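You operate a simulated robot arm through the tools that you are given. There is no shell and no other tool. Be economical: measure what you need, move in short steps, check, and stop when the job is done.

You are at the controls of a simulated robot arm. One attempt, no reset.

JOB
Set an eyelet in the ring of the green net panel.
Fine: lay it in the nest, ring toward the punch, run the slide in, give the lever one full stroke, fingers clear of the punch, run the slide out and lay the panel on the grey mat. Where these are worked on the way, their far stop is far enough and under half their travel is too little: press slide.

The check looks at the end state, three seconds after you hand in, the way a careful person would. Anything else that was tipped, shoved, dropped, spilled or broken makes it a failure.

ROBOT AND FRAMES
A 6-joint arm with a two-finger parallel gripper, fixed in place. Base frame: the origin is at the foot of the arm, x ahead of it, y to its left, z up; the work surface is at about z = 0. Units: mm, rad, N and s.
With the tool pointing down near the work surface it reaches from about 140 to 580 mm from the base axis. Its first joint turns from -1.152 to 1.152 rad. Payload 2.1 kg.
Tool frame: the origin (TCP) lies between the finger pads and is the grasp point; the fingertips stand 30 mm ahead of it; z points along the fingers, y is the line along which they close. The gripper opens to 94 mm. The fingers are 28 mm wide and 10 mm thick; the gripper's body (50 by 96 mm) begins 55 mm behind the TCP.
Orientation is that of the tool frame in the base frame, as [roll, pitch, yaw] about the fixed x, y, z axes, in that order (R = Rz(yaw) Ry(pitch) Rx(roll)). With the fingers straight down and closing along the base's y, the tool's x points along the base's -x, its y along +y and its z along -z.

CONTROLS
- The arm moves only by the tool drive_tool. Its argument "rows" is a list of rows, each an object of numbers (a shift or turn left out is 0, a gripper value left out holds the last): "x", "y", "z": the shift along the tool's x, y, z in mm; "ax", "ay", "az": the turn, a rotation vector about the tool's x, y, z in rad; "fingers": the opening, from 0 (shut) to 1 (fully open). In form: [{"x": .., "y": .., "z": .., "ax": .., "ay": .., "az": .., "fingers": ..}, ...]. A call has 1 to 10 rows; each row shifts and turns the commanded pose from where the row before left it, along the tool's axes as they then stand. A row lasts 0.2 s, in which the tool goes at most 50 mm and 0.15 rad; a call with a longer step from one row to the next is refused whole, and so is a gripper value outside its range. A pose out of reach is approached as far as the arm can. The call stops where the force on the tool passes 60 N (or 10 N more than at its start, if that is more) or the arm is blocked; 0.2 s more then pass. Each finger travels about 72 mm/s and halts on what it meets, pressing with about 32 N; the grip force reading is that of the motor and also rises with nothing between the fingers. The clock runs only during rows and for 0.2 s after the last one: add rows that do not move to give the fingers time. The reply holds the time, the measured pose of the TCP, the force on the tool along the base axes, the opening and the grip force, in the units named above and with some noise, with the torque about the TCP (base axes, N m) and any sound that the robot's microphone picked up, and new pictures: "pictures" is both (left out), scene, wrist or none.
- Cameras (640 x 400 px; columns grow to the right, rows downward): "scene" is fixed at [52.4, -363.7, 494.6]; the picture's right is [0.83, -0.56, 0.00], its down [-0.27, -0.39, -0.88] and it looks along [0.49, 0.73, -0.47] (base axes); focal length 214 px, centre (320, 200). "wrist" rides on the gripper at [76, 14, -103] in the tool frame; the picture's right is [-0.18, 0.98, 0.00], its down [-0.75, -0.14, -0.64] and it looks along [-0.63, -0.12, 0.77] (tool axes); focal length 243 px, centre (320, 200). There is no depth. A picture from a camera that has moved, and an enlarged one, comes with that camera's place and axes in the base frame and with its lens.
- zoom(camera, box): a new picture of the part [left, top, right, bottom] of that camera's present view, enlarged. It takes no simulated time.
- close_job(): hands the job in; it is judged then, once.

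Go step by step. Nothing tells you positions but the pictures and the camera data: compare them with the known pose of the tool, close in by small moves and look again before you grip or let go. The budget is 120 turns and 200 pictures, counting those below and the enlarged ones. Unless the task says otherwise, let go and move clear before handing in, and close with one line.

The tools are called after ">>>" as name(argument=value, ...) on one line, values as JSON. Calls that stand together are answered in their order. drive_tool: Moves the arm, as the interface text tells. Its arguments: {"type":"object","properties":{"rows":{"type":"array","items":{"type":"object","properties":{"x":{"type":"number"},"y":{"type":"number"},"z":{"type":"number"},"ax":{"type":"number"},"ay":{"type":"number"},"az":{"type":"number"},"fingers":{"type":"number"}}}},"pictures":{"type":"string","enum":["both","scene","wrist","none"]}},"required":["rows"]} The other tools are called the same way: zoom (camera, box) takes an enlarged picture of a part of a camera's view; close_job () hands the job in.

At the start:

```text
time: 0.0
position: [256.9, -45.5, 425.9]
tool_rot: [3.142, 0.002, 3.141]
ft_force: [0.1, 0.0, -0.1]
torque: [-0.02, 0.0, 0.02]
finger_gap: 94.1
grasp_force: 0.0
```

scene: 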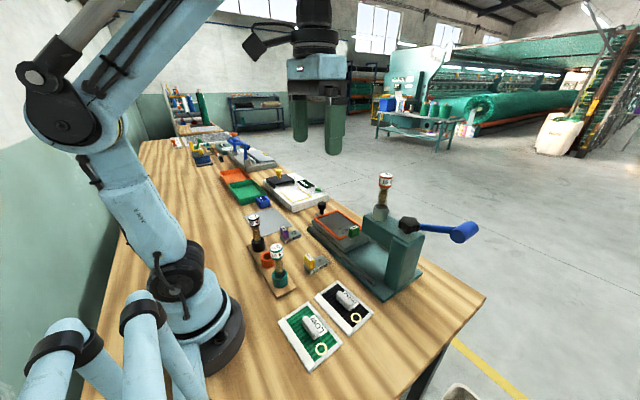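
wrist: 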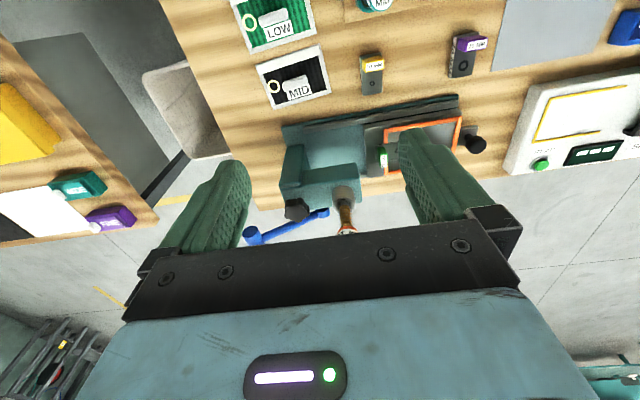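

I see the green net panel (LOW handle) and a black one (MID), a press with a slide and blue lever, and a grey mat. I'll zoom in to understand the fixtures.

>>> zoom(camera="scene", box=[220, 160, 500, 370])

>>> zoom(camera="wrist", box=[220, 0, 640, 260])

```text
1.90 times, centred on (360, 265) of scene
camera zoom: at [52.4, -363.7, 494.6], right [0.83, -0.56, 0.0], down [-0.27, -0.39, -0.88], along [0.49, 0.73, -0.47], focal length 408 px, centre (244, 76)
```

zoom: 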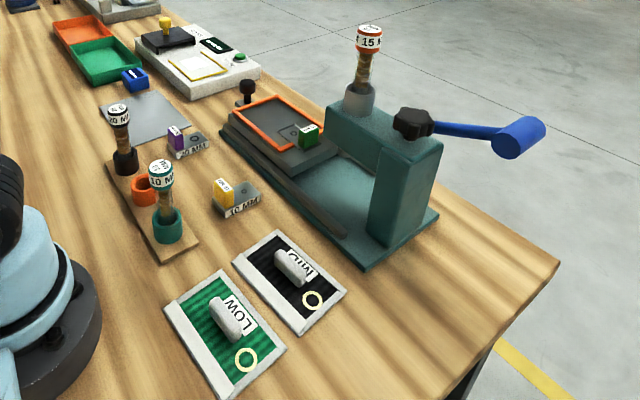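

```text
1.52 times, centred on (430, 130) of wrist
camera zoom: at [181.5, -31.4, 527.6], right [0.18, 0.98, 0.0], down [0.75, -0.14, 0.64], along [0.63, -0.12, -0.77], focal length 370 px, centre (152, 307)
```

zoom: 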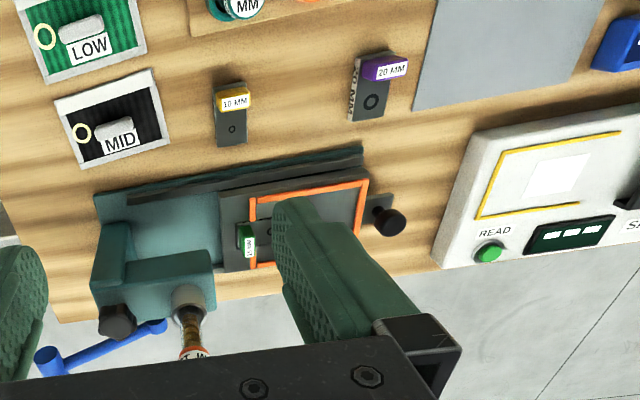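

Several punches (10/15/20 MM) and dies exist, so I need to read all labels before deciding whether the press is set up correctly.

>>> zoom(camera="scene", box=[130, 90, 330, 215])

>>> zoom(camera="scene", box=[300, 160, 430, 250])

>>> zoom(camera="wrist", box=[0, 60, 160, 240])

>>> zoom(camera="scene", box=[260, 270, 390, 370])

```text
3.20 times, centred on (230, 152) of scene
camera zoom: at [52.4, -363.7, 494.6], right [0.83, -0.56, 0.0], down [-0.27, -0.39, -0.88], along [0.49, 0.73, -0.47], focal length 686 px, centre (608, 352)
```

zoom: 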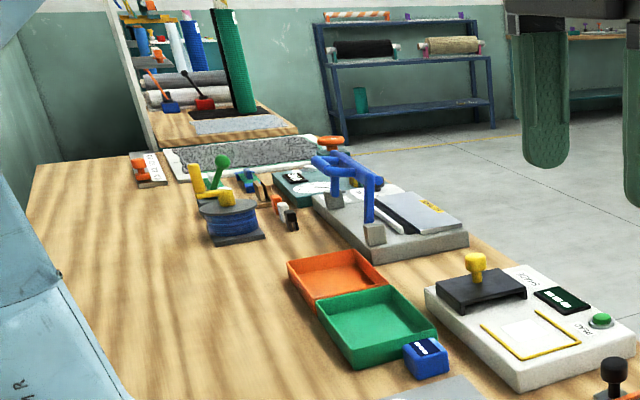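

```text
4.44 times, centred on (365, 205) of scene
camera zoom: at [52.4, -363.7, 494.6], right [0.83, -0.56, 0.0], down [-0.27, -0.39, -0.88], along [0.49, 0.73, -0.47], focal length 953 px, centre (120, 178)
```

zoom: 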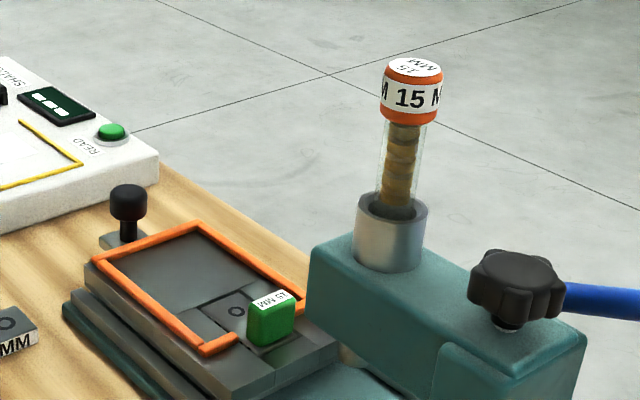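

```text
2.22 times, centred on (80, 150) of wrist
camera zoom: at [181.5, -31.4, 527.6], right [0.18, 0.98, 0.0], down [0.75, -0.14, 0.64], along [0.63, -0.12, -0.77], focal length 539 px, centre (853, 311)
```

zoom: 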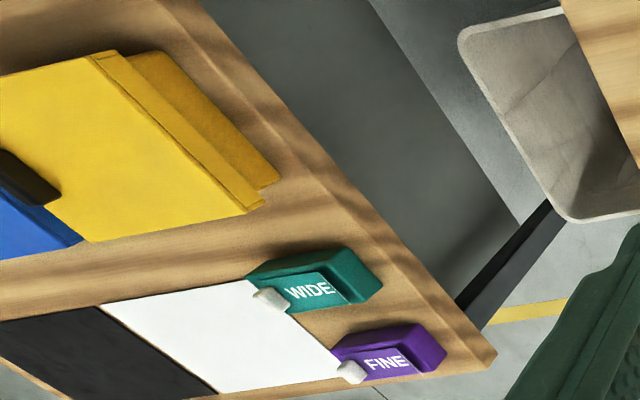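

```text
4.00 times, centred on (325, 320) of scene
camera zoom: at [52.4, -363.7, 494.6], right [0.83, -0.56, 0.0], down [-0.27, -0.39, -0.88], along [0.49, 0.73, -0.47], focal length 858 px, centre (300, -280)
```

zoom: 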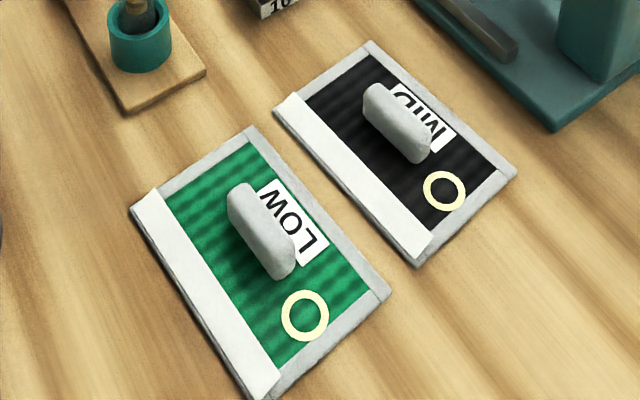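

The press holds a matching 15 MM punch and 15 MM die. The panel's ring already points to -y, which is the punch side. I'll take a closer look at the nest and the grey mat with the wrist camera.

>>> drive_tool(rows=[{"y": 48}, {"y": 48}, {"y": 48, "x": 10}, {"x": 20, "z": 30}, {"x": 20, "z": 30}, {"z": 0}], pictures="wrist")

```text
time: 1.4
position: [207.3, 97.6, 366.2]
tool_rot: [-3.139, 0.001, 3.141]
ft_force: [0.1, 0.0, -0.1]
torque: [0.02, 0.02, 0.0]
finger_gap: 93.9
grasp_force: 0.1
camera wrist: at [131.5, 112.7, 467.1], right [0.18, 0.98, 0.0], down [0.75, -0.14, 0.64], along [0.63, -0.12, -0.77], focal length 243 px, centre (320, 200)
```

wrist: 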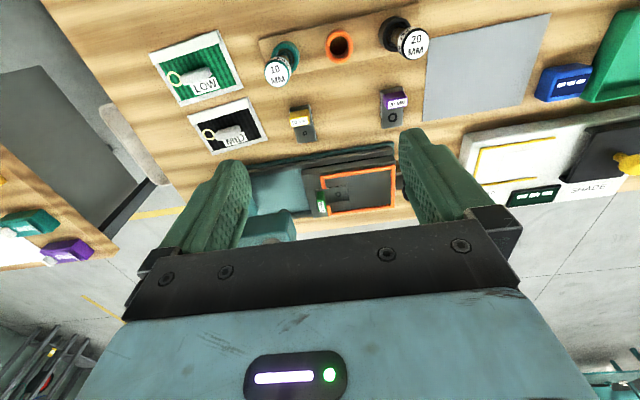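

>>> zoom(camera="wrist", box=[240, 80, 420, 230])

>>> zoom(camera="wrist", box=[140, 10, 440, 160])

>>> zoom(camera="wrist", box=[420, 20, 640, 220])

```text
2.67 times, centred on (330, 155) of wrist
camera zoom: at [131.5, 112.7, 467.1], right [0.18, 0.98, 0.0], down [0.75, -0.14, 0.64], along [0.63, -0.12, -0.77], focal length 647 px, centre (293, 320)
```

zoom: 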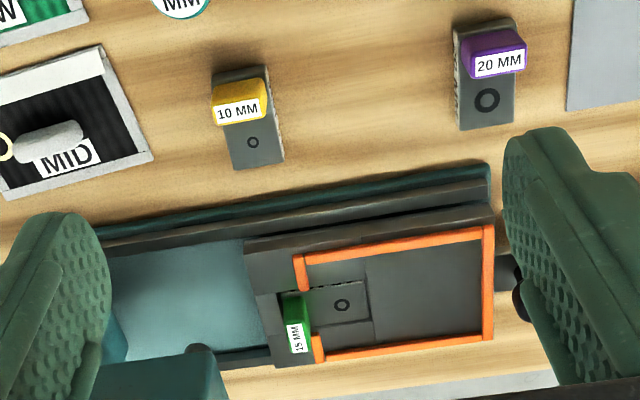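

```text
2.13 times, centred on (290, 85) of wrist
camera zoom: at [131.5, 112.7, 467.1], right [0.18, 0.98, 0.0], down [0.75, -0.14, 0.64], along [0.63, -0.12, -0.77], focal length 518 px, centre (384, 445)
```

zoom: 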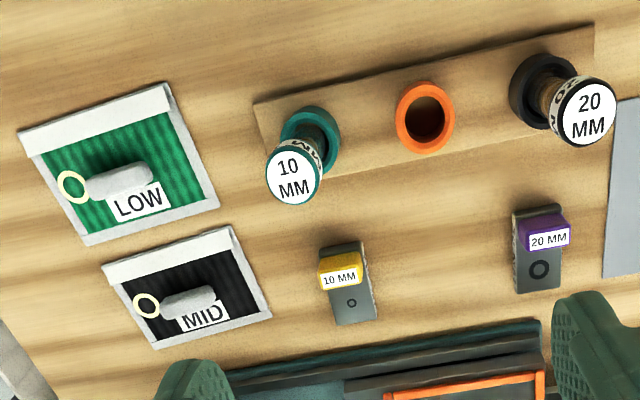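

```text
2.00 times, centred on (530, 120) of wrist
camera zoom: at [131.5, 112.7, 467.1], right [0.18, 0.98, 0.0], down [0.75, -0.14, 0.64], along [0.63, -0.12, -0.77], focal length 485 px, centre (-100, 360)
```

zoom: 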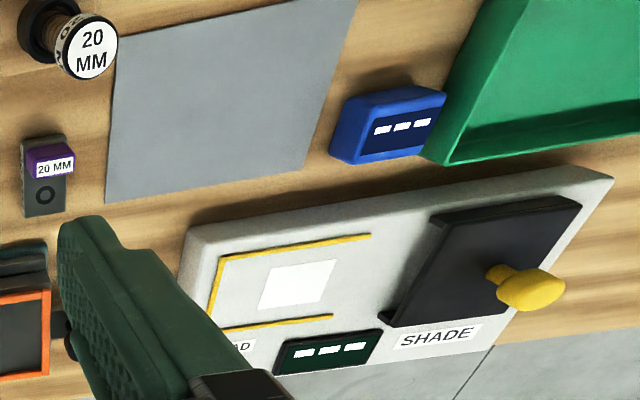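

The setup is matched (15/15), with the slide out. Next I'll move above the green panel and turn the tool so the fingers close across its handle.

>>> drive_tool(rows=[{"y": -40, "z": 25, "x": 4}, {"y": -40, "z": 25, "x": 4}, {"y": -40, "z": 25, "x": 4}, {"y": -30, "z": 25, "x": 4}, {"az": 0.147}, {"az": 0.147}, {"az": 0.147}, {"az": 0.147}, {"az": 0.147}], pictures="none")

>>> drive_tool(rows=[{"az": 0.147}, {"az": 0.147}, {"az": 0.147}, {"az": 0.147}, {"az": 0.147}, {}])

```text
time: 3.4
position: [192.0, -51.3, 267.5]
tool_rot: [3.141, 0.003, 2.403]
ft_force: [0.1, -0.3, 0.3]
torque: [0.02, -0.04, 0.01]
finger_gap: 93.9
grasp_force: 0.0
```

```text
time: 4.8
position: [192.2, -51.2, 266.9]
tool_rot: [3.14, 0.0, 1.671]
ft_force: [0.0, -0.4, -0.4]
torque: [0.02, 0.02, 0.01]
finger_gap: 94.0
grasp_force: 0.1
camera wrist: at [198.6, 25.4, 367.5], right [1.0, -0.09, 0.0], down [-0.07, -0.76, 0.64], along [-0.05, -0.64, -0.77], focal length 243 px, centre (320, 200)
```

scene: 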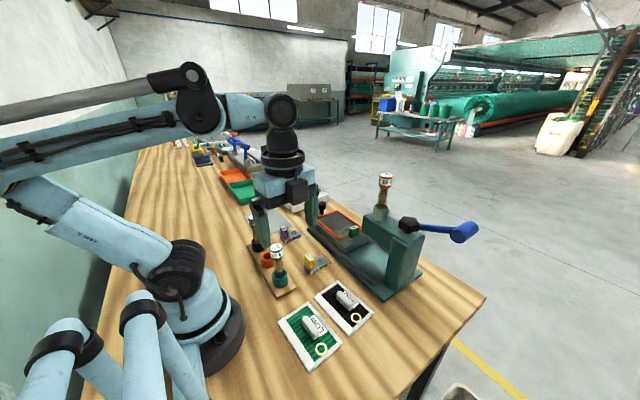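
wrist: 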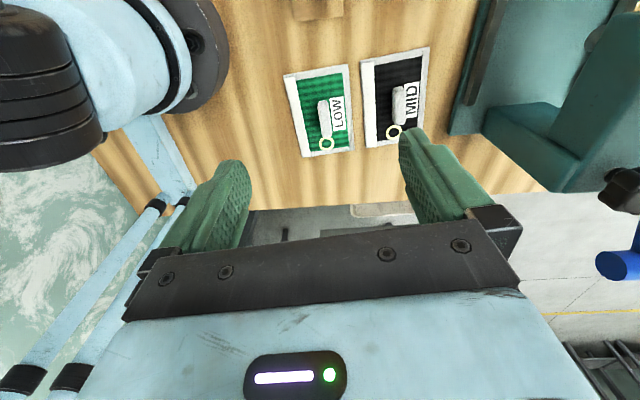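

Tool is turned. Zooming to place the handle accurately.

>>> zoom(camera="wrist", box=[270, 40, 440, 170])

>>> zoom(camera="scene", box=[360, 160, 490, 300])

```text
3.08 times, centred on (355, 105) of wrist
camera zoom: at [198.6, 25.4, 367.5], right [1.0, -0.09, 0.0], down [-0.07, -0.76, 0.64], along [-0.05, -0.64, -0.77], focal length 746 px, centre (212, 492)
```

zoom: 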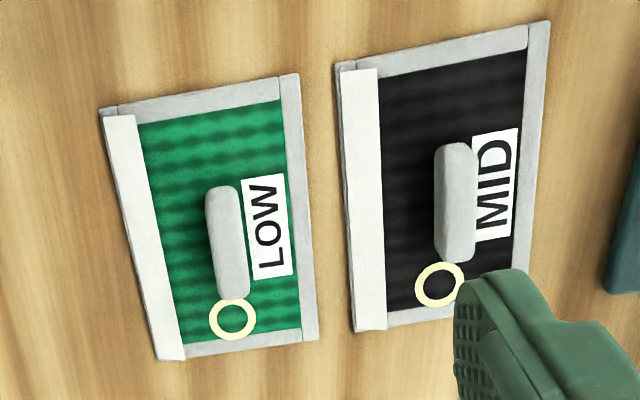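

```text
2.86 times, centred on (425, 230) of scene
camera zoom: at [52.4, -363.7, 494.6], right [0.83, -0.56, 0.0], down [-0.27, -0.39, -0.88], along [0.49, 0.73, -0.47], focal length 613 px, centre (20, 114)
```

zoom: 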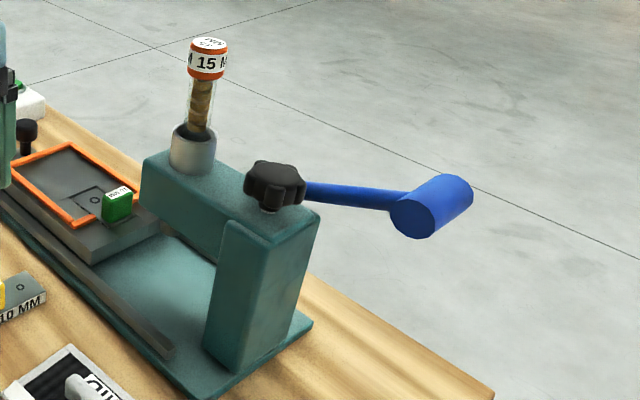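

Handle centre is about (194.5, -112), panel about 88×127 mm and rotated about 4.7°. I'll move above it with the fingers part-closed and come down in stages.

>>> drive_tool(rows=[{"x": -31, "y": -2, "z": 35, "fingers": 0.5, "az": 0.015}, {"x": -30, "y": -2, "z": 40}, {"z": 40}, {"z": 40}, {}])

```text
time: 6.0
position: [194.5, -112.7, 109.6]
tool_rot: [3.14, -0.001, 1.657]
ft_force: [-0.6, 0.2, 0.5]
torque: [0.0, 0.0, 0.01]
finger_gap: 47.1
grasp_force: 0.0
camera wrist: at [202.5, -35.4, 211.3], right [1.0, -0.1, 0.0], down [-0.08, -0.76, 0.64], along [-0.06, -0.64, -0.77], focal length 243 px, centre (320, 200)
```

scene: 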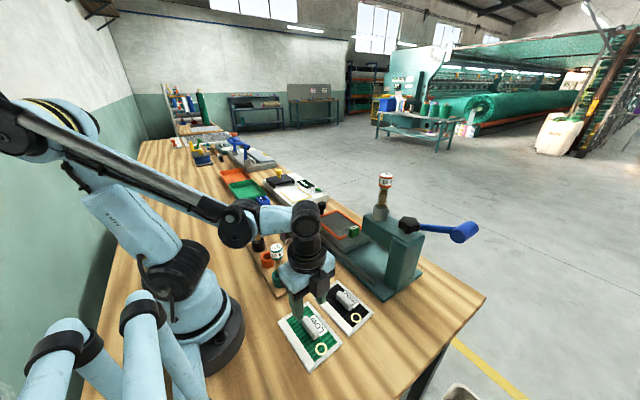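
wrist: 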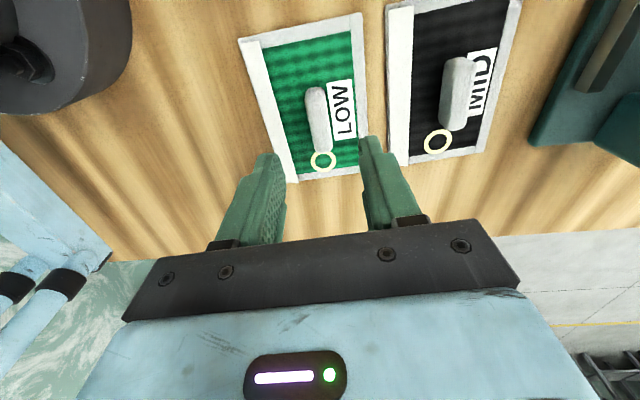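

The handle sits centred between the fingers. I'll descend to just above the panel and check.

>>> drive_tool(rows=[{"z": 30}, {"z": 25}, {"z": 10}, {}])

>>> zoom(camera="scene", box=[260, 250, 390, 370])

```text
time: 7.0
position: [193.0, -113.5, 45.1]
tool_rot: [3.14, 0.0, 1.657]
ft_force: [0.9, -0.4, 0.8]
torque: [0.0, 0.03, -0.01]
finger_gap: 46.7
grasp_force: 0.1
camera wrist: at [201.8, -36.0, 147.0], right [1.0, -0.1, 0.0], down [-0.08, -0.76, 0.64], along [-0.06, -0.64, -0.77], focal length 243 px, centre (320, 200)
```

scene: 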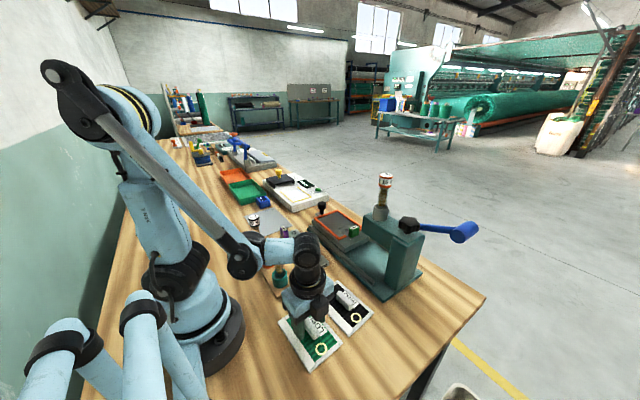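
wrist: 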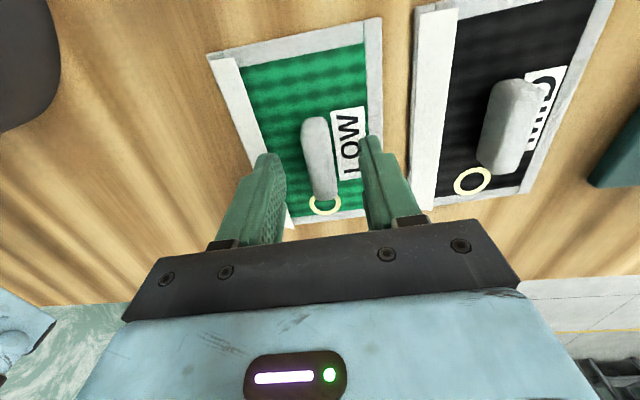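

```text
3.33 times, centred on (325, 310) of scene
camera zoom: at [52.4, -363.7, 494.6], right [0.83, -0.56, 0.0], down [-0.27, -0.39, -0.88], along [0.49, 0.73, -0.47], focal length 715 px, centre (303, -167)
```

zoom: 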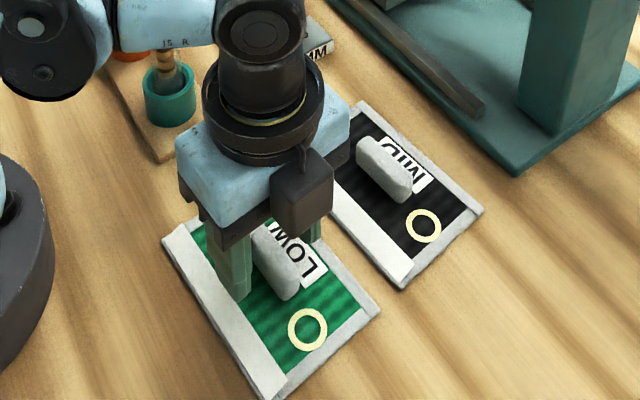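

Fingers straddle the handle. Lowering 5 mm more and closing.

>>> drive_tool(rows=[{"z": 5}, {"fingers": 0}, {}, {}, {}, {}])

```text
time: 8.4
position: [194.2, -114.2, 41.1]
tool_rot: [3.14, -0.001, 1.657]
ft_force: [-0.1, 1.0, 0.6]
torque: [0.01, -0.01, 0.05]
finger_gap: 14.7
grasp_force: 31.9
camera wrist: at [201.8, -36.0, 142.3], right [1.0, -0.1, 0.0], down [-0.08, -0.76, 0.64], along [-0.06, -0.64, -0.77], focal length 243 px, centre (320, 200)
```

scene: 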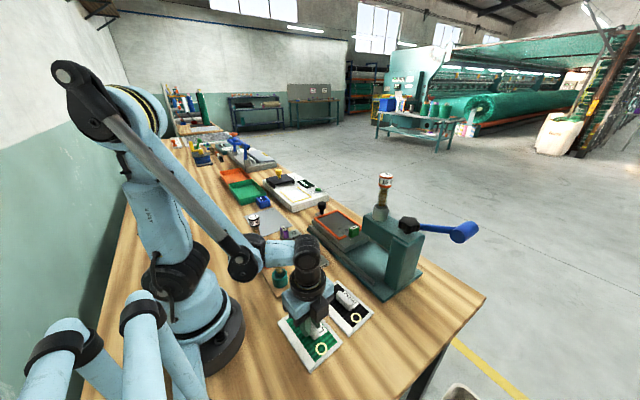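
wrist: 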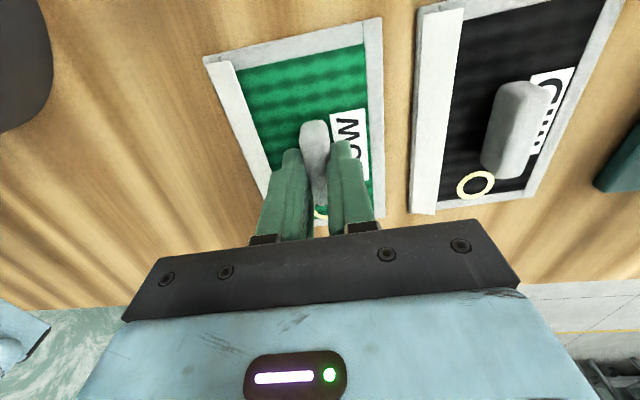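

Gripped at 14.7 mm. Lifting straight up.

>>> drive_tool(rows=[{"z": -15}, {"z": -40}, {"z": -45}, {"z": -45}, {"z": -45}, {}])

```text
time: 9.8
position: [190.9, -114.0, 230.8]
tool_rot: [3.139, 0.001, 1.656]
ft_force: [0.6, 0.9, -0.7]
torque: [-0.03, 0.03, -0.03]
finger_gap: 14.7
grasp_force: 32.0
camera wrist: at [201.0, -35.9, 332.8], right [0.99, -0.1, 0.0], down [-0.08, -0.76, 0.64], along [-0.06, -0.64, -0.77], focal length 243 px, centre (320, 200)
```

scene: 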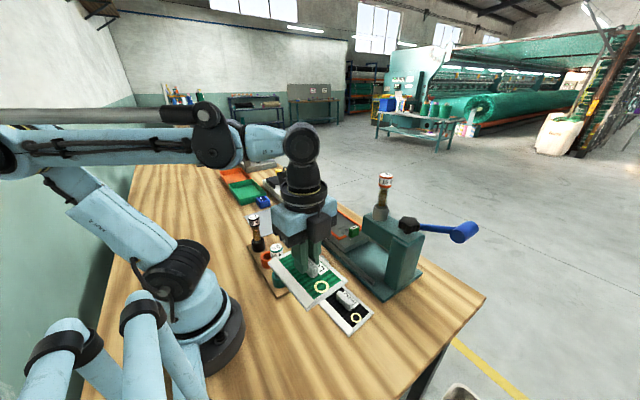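
wrist: 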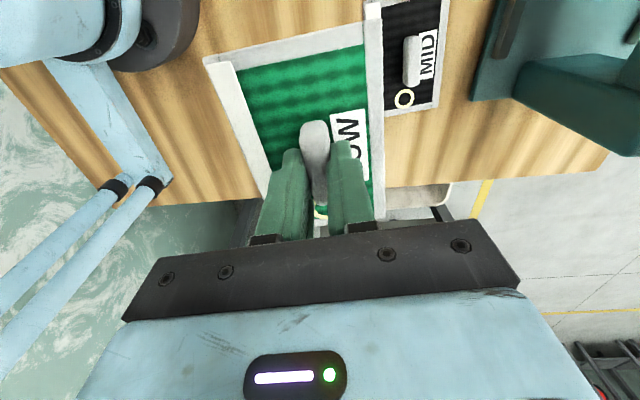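

Panel is held level. I'll square it to the press, travel on +y, and stop where the wrist camera can see the empty nest beside the held panel.

>>> drive_tool(rows=[{"az": 0.085}, {"x": 45}, {"x": 45}, {"x": 45, "y": 10}, {"x": 45, "y": 20}, {"x": 45, "y": 20}, {"x": 45, "y": 20}, {"x": 45, "y": 30}, {"y": 30}, {}])

```text
refused: row 8 steps farther than a row can; nothing moved
```

>>> drive_tool(rows=[{"az": 0.085}, {"x": 45}, {"x": 45}, {"x": 45, "y": 10}, {"x": 45, "y": 20}, {"x": 45, "y": 20}, {"x": 45, "y": 20}, {"x": 40, "y": 30}, {"y": 30}, {}])

```text
time: 12.0
position: [323.7, 196.2, 229.6]
tool_rot: [3.14, 0.0, 1.571]
ft_force: [-0.2, 0.3, -0.1]
torque: [0.03, -0.01, -0.05]
finger_gap: 14.6
grasp_force: 31.6
camera wrist: at [337.7, 273.0, 332.0], right [0.98, -0.18, 0.0], down [-0.14, -0.75, 0.64], along [-0.12, -0.63, -0.77], focal length 243 px, centre (320, 200)
```

scene: 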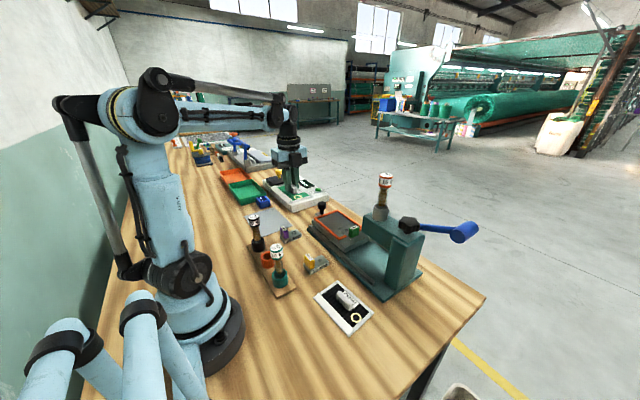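
wrist: 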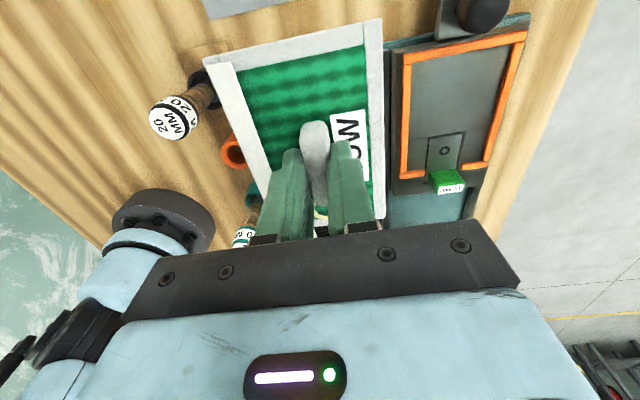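

>>> zoom(camera="wrist", box=[370, 0, 550, 230])

>>> zoom(camera="scene", box=[295, 190, 375, 260])

>>> zoom(camera="wrist", box=[190, 0, 400, 230])

```text
1.74 times, centred on (460, 115) of wrist
camera zoom: at [337.7, 273.0, 332.0], right [0.98, -0.18, 0.0], down [-0.14, -0.75, 0.64], along [-0.12, -0.63, -0.77], focal length 422 px, centre (76, 348)
```

zoom: 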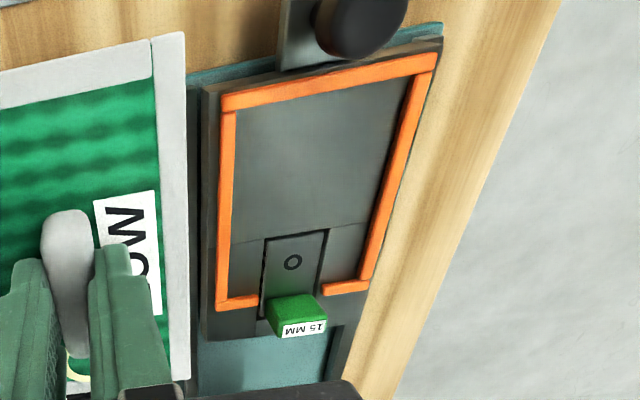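

```text
5.71 times, centred on (335, 225) of scene
camera zoom: at [52.4, -363.7, 494.6], right [0.83, -0.56, 0.0], down [-0.27, -0.39, -0.88], along [0.49, 0.73, -0.47], focal length 1226 px, centre (234, 57)
```

zoom: 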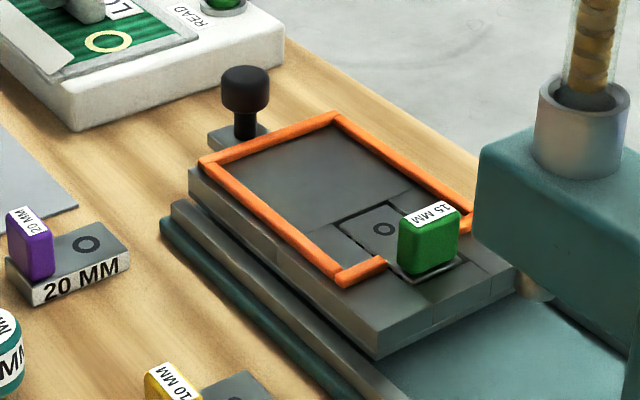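

```text
1.74 times, centred on (295, 115) of wrist
camera zoom: at [337.7, 273.0, 332.0], right [0.98, -0.18, 0.0], down [-0.14, -0.75, 0.64], along [-0.12, -0.63, -0.77], focal length 422 px, centre (364, 348)
```

zoom: 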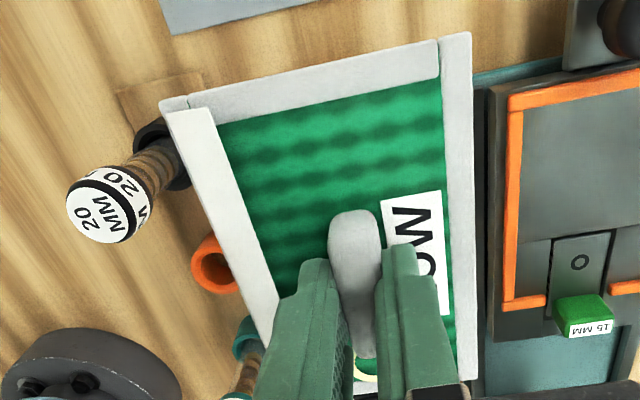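

Nest is centred about (467.5, 137) with its frame top at z≈52, and the die centre is about (468.5, 92.5). The panel centre sits about 4 mm to -x of the TCP, so I'll go above at TCP (471.5, 137).

>>> drive_tool(rows=[{"x": -15, "y": 37}, {"x": -15, "y": 37}, {"x": -15, "y": 37}, {"x": -14, "y": 37}, {"z": 40}, {"z": 35}, {}])

>>> zoom(camera="scene", box=[290, 160, 400, 260])

```text
time: 13.6
position: [471.8, 139.1, 153.5]
tool_rot: [3.14, 0.0, 1.571]
ft_force: [-0.4, -0.6, 0.0]
torque: [0.0, -0.04, -0.03]
finger_gap: 15.2
grasp_force: 32.1
camera wrist: at [486.5, 214.6, 257.2], right [0.98, -0.18, 0.0], down [-0.14, -0.75, 0.64], along [-0.12, -0.63, -0.77], focal length 243 px, centre (320, 200)
```

scene: 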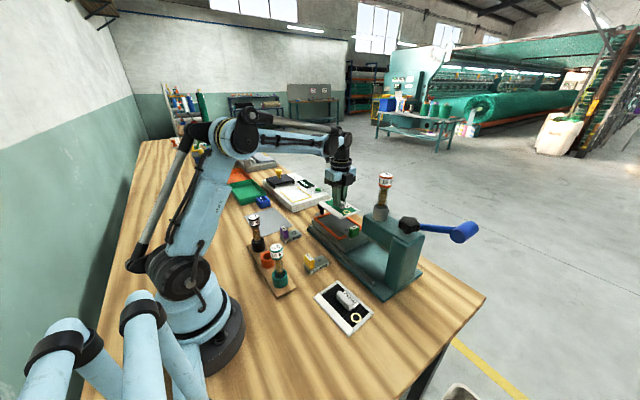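
wrist: 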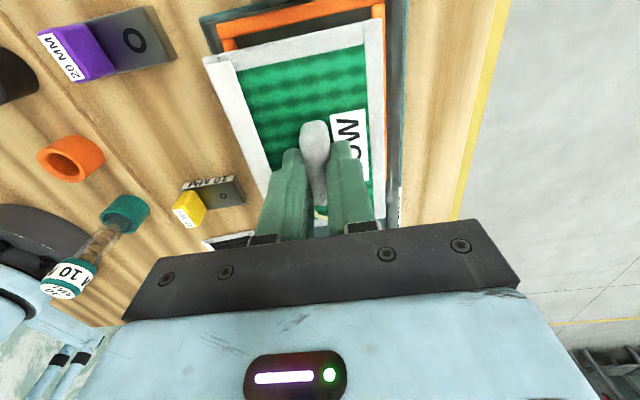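

```text
4.00 times, centred on (345, 210) of scene
camera zoom: at [52.4, -363.7, 494.6], right [0.83, -0.56, 0.0], down [-0.27, -0.39, -0.88], along [0.49, 0.73, -0.47], focal length 858 px, centre (220, 160)
```

zoom: 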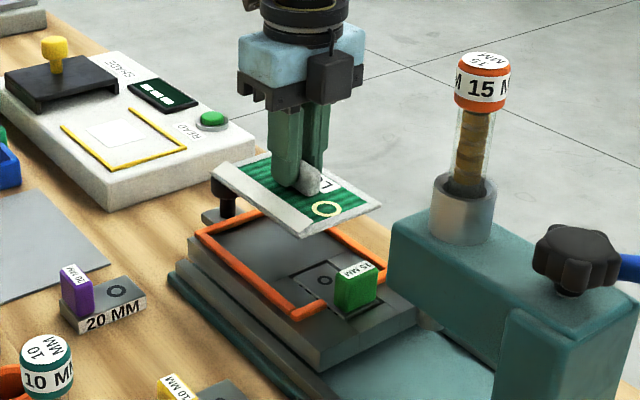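

Panel looks well centred over the nest. Lowering in steps.

>>> drive_tool(rows=[{"z": 25}, {"z": 20}, {}])

>>> zoom(camera="scene", box=[290, 160, 400, 260])

>>> zoom(camera="wrist", box=[190, 0, 420, 240])

```text
time: 14.4
position: [472.3, 138.2, 109.2]
tool_rot: [3.141, -0.001, 1.57]
ft_force: [0.2, 0.1, 0.1]
torque: [0.01, 0.01, 0.0]
finger_gap: 14.9
grasp_force: 32.5
camera wrist: at [486.2, 215.0, 212.2], right [0.98, -0.18, 0.0], down [-0.14, -0.75, 0.64], along [-0.12, -0.63, -0.77], focal length 243 px, centre (320, 200)
```

scene: 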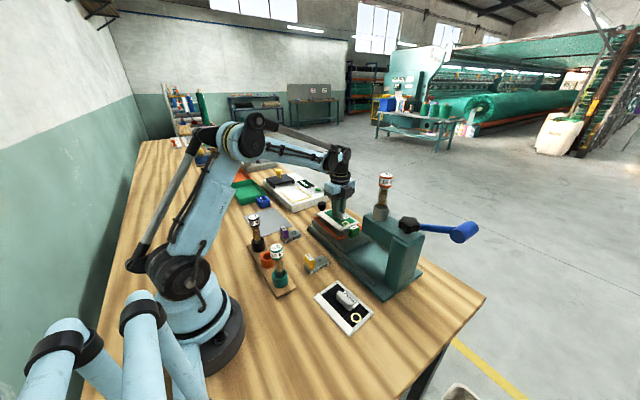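
wrist: 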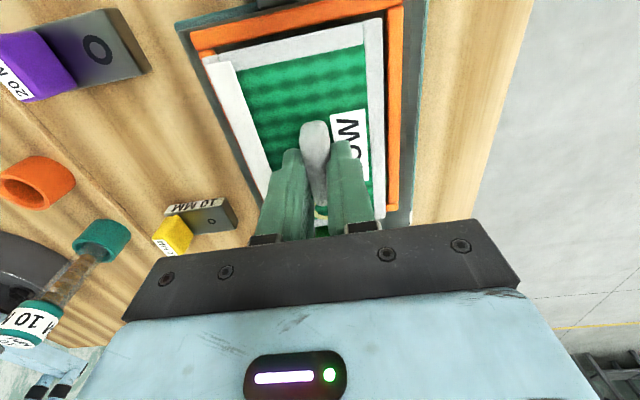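

```text
4.00 times, centred on (345, 210) of scene
camera zoom: at [52.4, -363.7, 494.6], right [0.83, -0.56, 0.0], down [-0.27, -0.39, -0.88], along [0.49, 0.73, -0.47], focal length 858 px, centre (220, 160)
```

zoom: 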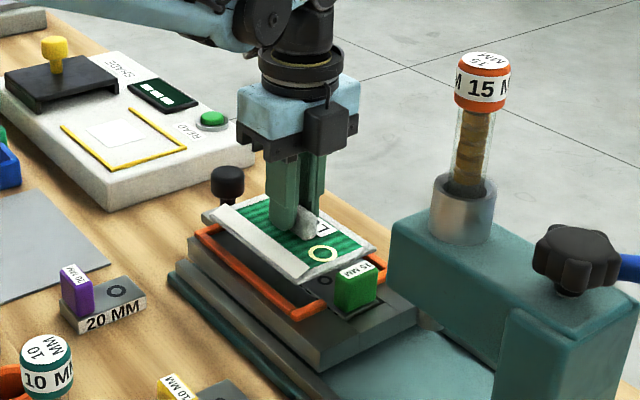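

```text
1.67 times, centred on (305, 120) of wrist
camera zoom: at [486.2, 215.0, 212.2], right [0.98, -0.18, 0.0], down [-0.14, -0.75, 0.64], along [-0.12, -0.63, -0.77], focal length 404 px, centre (345, 333)
```

zoom: 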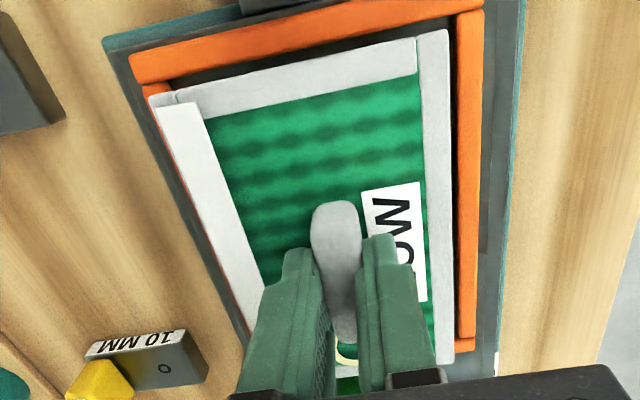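

Aligned in x; I'll nudge 1.5 mm toward -y and lower until it seats.

>>> drive_tool(rows=[{"x": -1.5, "z": 6}, {"z": 6}, {"z": 4}, {}], pictures="wrist")

>>> zoom(camera="scene", box=[290, 180, 390, 260])

```text
time: 15.4
position: [472.0, 137.5, 94.0]
tool_rot: [3.14, -0.001, 1.57]
ft_force: [-1.0, 0.4, -1.0]
torque: [-0.01, 0.0, 0.03]
finger_gap: 14.9
grasp_force: 32.1
camera wrist: at [486.1, 213.0, 196.5], right [0.98, -0.18, 0.0], down [-0.14, -0.75, 0.64], along [-0.12, -0.63, -0.77], focal length 243 px, centre (320, 200)
```

wrist: 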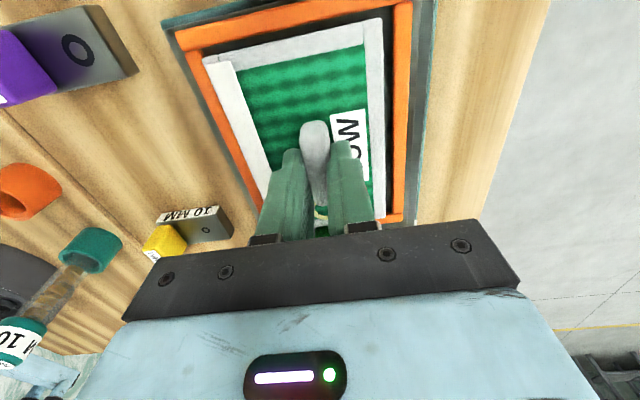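

```text
5.00 times, centred on (340, 220) of scene
camera zoom: at [52.4, -363.7, 494.6], right [0.83, -0.56, 0.0], down [-0.27, -0.39, -0.88], along [0.49, 0.73, -0.47], focal length 1072 px, centre (220, 100)
```

zoom: 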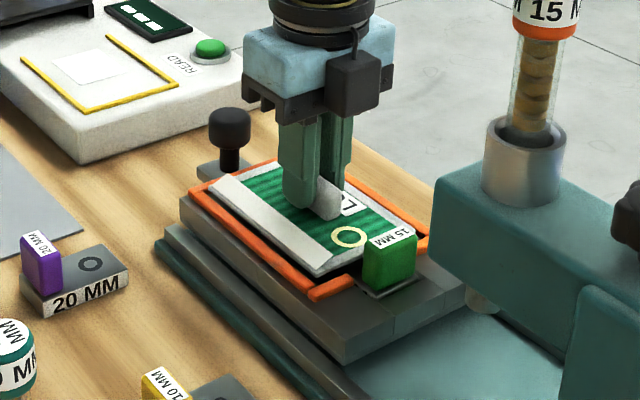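

Inside the frame opening now. Lowering the last few millimetres.

>>> drive_tool(rows=[{"z": 2}, {"z": 2}, {"z": 2}, {}], pictures="wrist")

>>> zoom(camera="scene", box=[290, 180, 390, 260])

```text
time: 16.4
position: [471.6, 137.4, 88.7]
tool_rot: [3.14, -0.001, 1.571]
ft_force: [0.2, -0.4, -1.1]
torque: [0.01, -0.01, 0.0]
finger_gap: 14.9
grasp_force: 32.4
camera wrist: at [485.8, 213.0, 190.7], right [0.98, -0.18, 0.0], down [-0.14, -0.75, 0.64], along [-0.12, -0.63, -0.77], focal length 243 px, centre (320, 200)
```

wrist: 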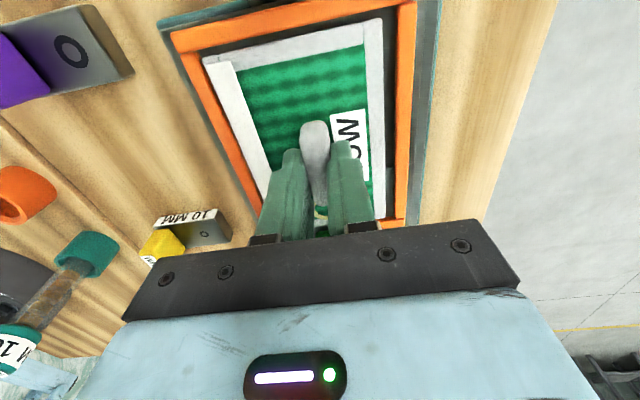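

```text
5.00 times, centred on (340, 220) of scene
camera zoom: at [52.4, -363.7, 494.6], right [0.83, -0.56, 0.0], down [-0.27, -0.39, -0.88], along [0.49, 0.73, -0.47], focal length 1072 px, centre (220, 100)
```

zoom: 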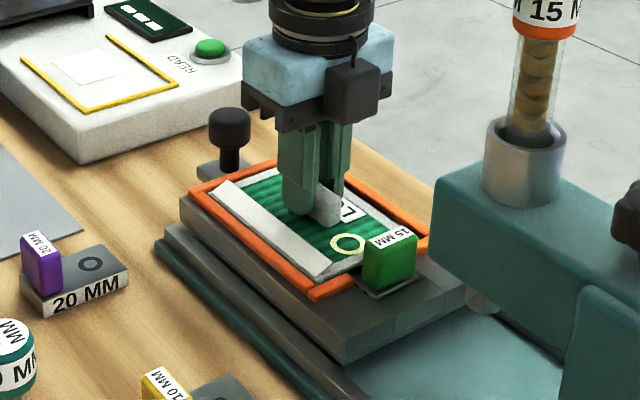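

>>> zoom(camera="wrist", box=[160, 0, 440, 240])

>>> drive_tool(rows=[{"z": 1.5}, {"z": 1.5}, {}], pictures="none")

```text
1.67 times, centred on (300, 120) of wrist
camera zoom: at [485.8, 213.0, 190.7], right [0.98, -0.18, 0.0], down [-0.14, -0.75, 0.64], along [-0.12, -0.63, -0.77], focal length 404 px, centre (353, 333)
```

zoom: 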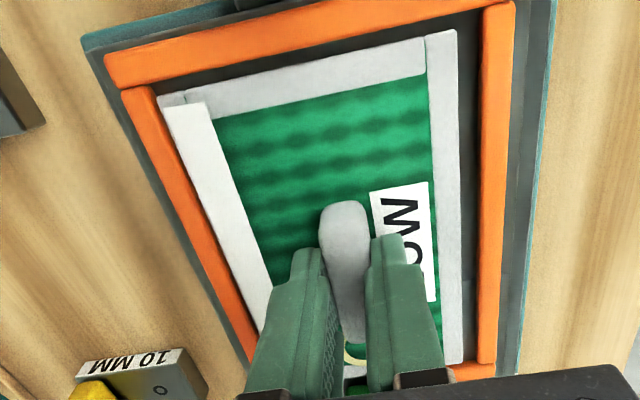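

```text
time: 17.2
position: [470.8, 136.3, 85.7]
tool_rot: [3.14, -0.001, 1.573]
ft_force: [-0.1, -1.2, 4.2]
torque: [-0.06, 0.03, 0.0]
finger_gap: 14.8
grasp_force: 32.1
```

Contact felt. The right gap is wider than the left, so I'll raise slightly, shift +2 mm x and +1 mm y, set down and release.

>>> drive_tool(rows=[{"z": -2}, {"x": 1, "y": 2.3}, {"z": 2.5}, {}], pictures="none")

>>> zoom(camera="wrist", box=[160, 0, 440, 240])

>>> zoom(camera="scene", box=[310, 200, 380, 260])

```text
time: 18.2
position: [473.1, 137.1, 85.5]
tool_rot: [3.139, -0.002, 1.573]
ft_force: [0.9, 0.3, 23.5]
torque: [-0.21, 0.05, 0.02]
finger_gap: 15.1
grasp_force: 32.3
```

```text
1.67 times, centred on (300, 120) of wrist
camera zoom: at [488.1, 213.9, 188.0], right [0.98, -0.18, 0.0], down [-0.14, -0.75, 0.64], along [-0.12, -0.63, -0.77], focal length 404 px, centre (353, 333)
```

zoom: 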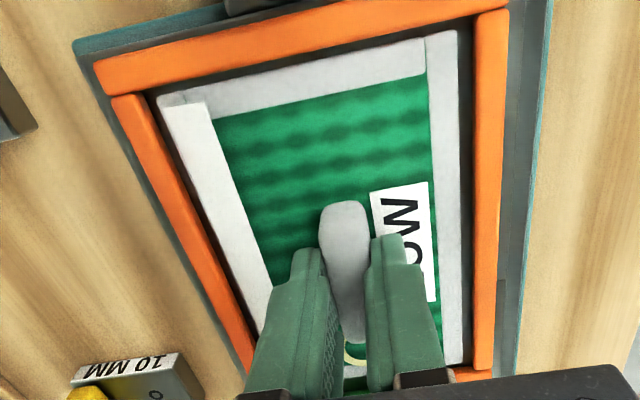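

```text
6.67 times, centred on (345, 230) of scene
camera zoom: at [52.3, -363.7, 494.6], right [0.83, -0.56, 0.0], down [-0.27, -0.39, -0.88], along [0.49, 0.73, -0.47], focal length 1430 px, centre (153, 0)
```

zoom: 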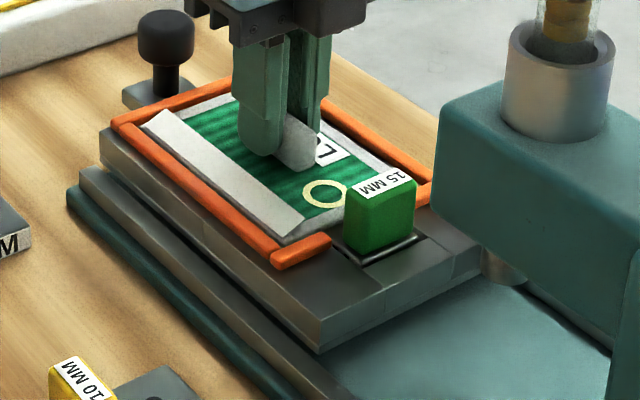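

Gaps are even and the panel is seated. Easing off, releasing, and lifting clear.

>>> drive_tool(rows=[{"z": -0.8}, {"fingers": 0.4}, {}, {}, {"z": -20}, {"z": -40}, {"z": -45}, {"z": -45}, {}])

>>> zoom(camera="scene", box=[310, 160, 490, 290])

```text
time: 20.2
position: [473.4, 138.3, 236.9]
tool_rot: [3.14, 0.001, 1.571]
ft_force: [0.4, -0.8, -0.4]
torque: [0.02, 0.01, 0.02]
finger_gap: 37.5
grasp_force: 0.0
camera wrist: at [487.9, 213.7, 338.4], right [0.98, -0.18, 0.0], down [-0.14, -0.75, 0.64], along [-0.12, -0.63, -0.77], focal length 243 px, centre (320, 200)
```

scene: 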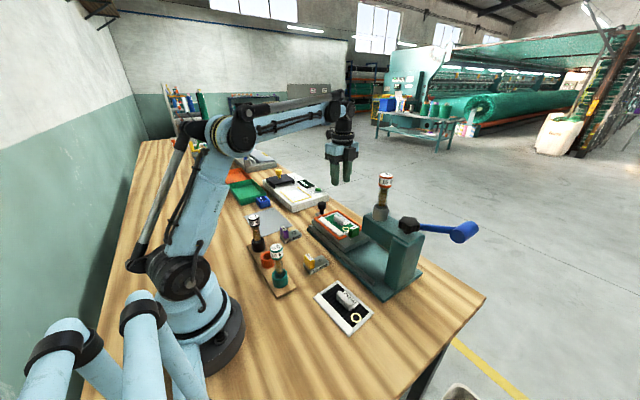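
wrist: 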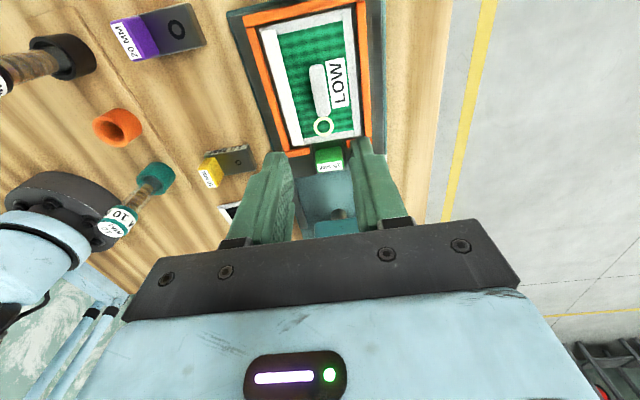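

```text
3.08 times, centred on (400, 225) of scene
camera zoom: at [52.4, -363.7, 494.6], right [0.83, -0.56, 0.0], down [-0.27, -0.39, -0.88], along [0.49, 0.73, -0.47], focal length 660 px, centre (74, 123)
```

zoom: 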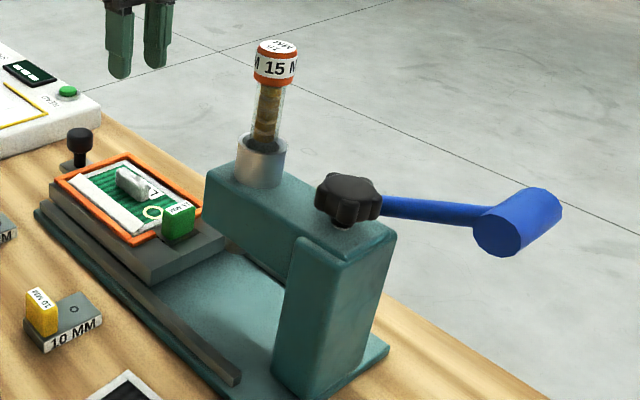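

Panel lies well in the nest. Next I'll grip the slide knob, estimated near (468, 236, 75).

>>> drive_tool(rows=[{"x": 49, "y": -2.5, "fingers": 0.55}, {"x": 48, "y": -2.5}, {"z": 40}, {"z": 35}, {}])

>>> zoom(camera="scene", box=[280, 160, 370, 240])

```text
time: 21.4
position: [468.0, 234.5, 160.4]
tool_rot: [3.139, 0.0, 1.572]
ft_force: [0.7, 0.3, 0.1]
torque: [0.02, 0.02, 0.01]
finger_gap: 51.7
grasp_force: 0.0
camera wrist: at [482.4, 311.1, 262.6], right [0.98, -0.18, 0.0], down [-0.14, -0.75, 0.64], along [-0.12, -0.63, -0.77], focal length 243 px, centre (320, 200)
```

scene: 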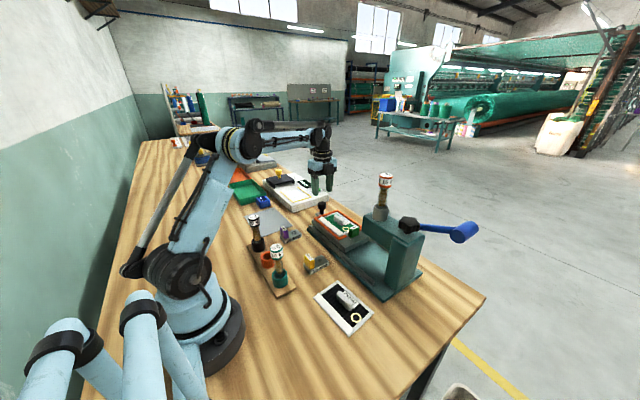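
wrist: 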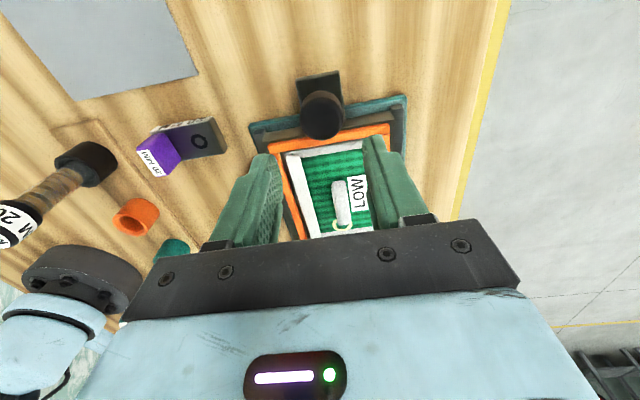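

```text
5.00 times, centred on (325, 200) of scene
camera zoom: at [52.4, -363.7, 494.6], right [0.83, -0.56, 0.0], down [-0.27, -0.39, -0.88], along [0.49, 0.73, -0.47], focal length 1072 px, centre (295, 200)
```

zoom: 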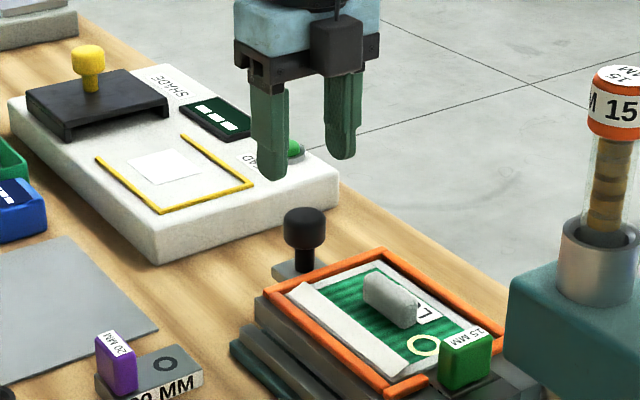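

Refined: the knob top is at about (470, 243, 85). I'll come down around it and grip.

>>> drive_tool(rows=[{"x": 8.5, "y": 2.5}, {"z": 35}, {"z": 33}, {}])

>>> zoom(camera="scene", box=[280, 160, 370, 240])

```text
time: 22.4
position: [470.2, 243.3, 92.5]
tool_rot: [3.14, 0.001, 1.568]
ft_force: [0.1, -0.1, -0.4]
torque: [0.02, -0.03, -0.01]
finger_gap: 52.0
grasp_force: 0.0
camera wrist: at [485.1, 319.3, 194.5], right [0.98, -0.18, 0.0], down [-0.14, -0.75, 0.64], along [-0.12, -0.63, -0.77], focal length 243 px, centre (320, 200)
```

scene: 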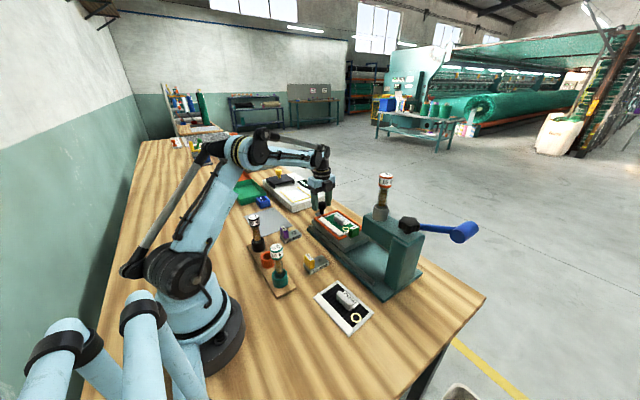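
wrist: 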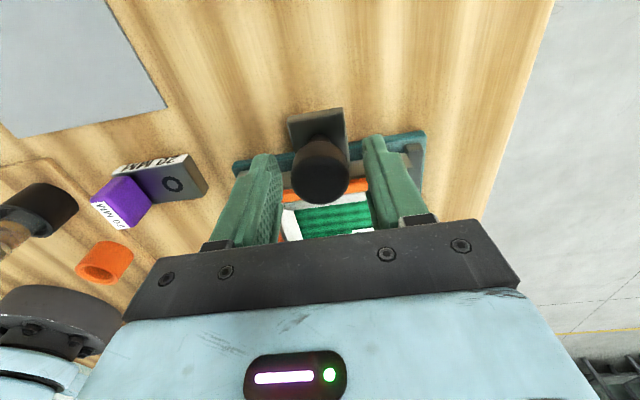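

```text
5.00 times, centred on (325, 200) of scene
camera zoom: at [52.4, -363.7, 494.6], right [0.83, -0.56, 0.0], down [-0.27, -0.39, -0.88], along [0.49, 0.73, -0.47], focal length 1072 px, centre (295, 200)
```

zoom: 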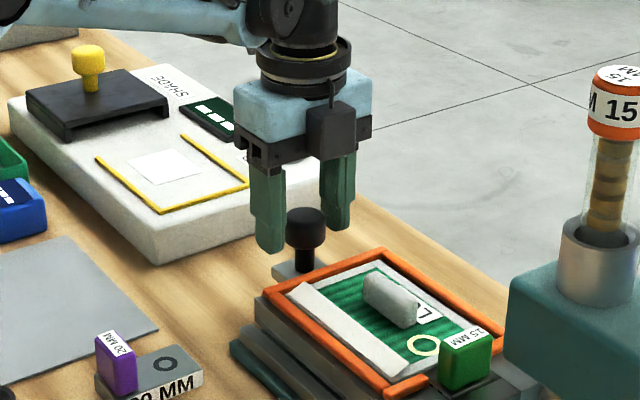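

Fingers straddle the knob. Lowering 6 mm and closing.

>>> drive_tool(rows=[{"z": 6, "x": 1}, {"fingers": 0}, {}, {}, {}], pictures="wrist")

```text
time: 23.6
position: [469.5, 244.2, 86.9]
tool_rot: [-3.141, 0.002, 1.571]
ft_force: [-12.1, -4.2, 4.4]
torque: [-0.14, 0.01, -0.07]
finger_gap: 34.7
grasp_force: 44.7
camera wrist: at [484.7, 320.7, 189.1], right [0.98, -0.18, 0.0], down [-0.14, -0.75, 0.64], along [-0.12, -0.63, -0.77], focal length 243 px, centre (320, 200)
```

wrist: 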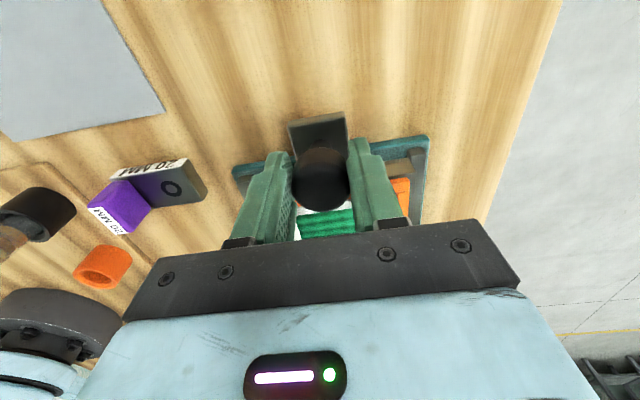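

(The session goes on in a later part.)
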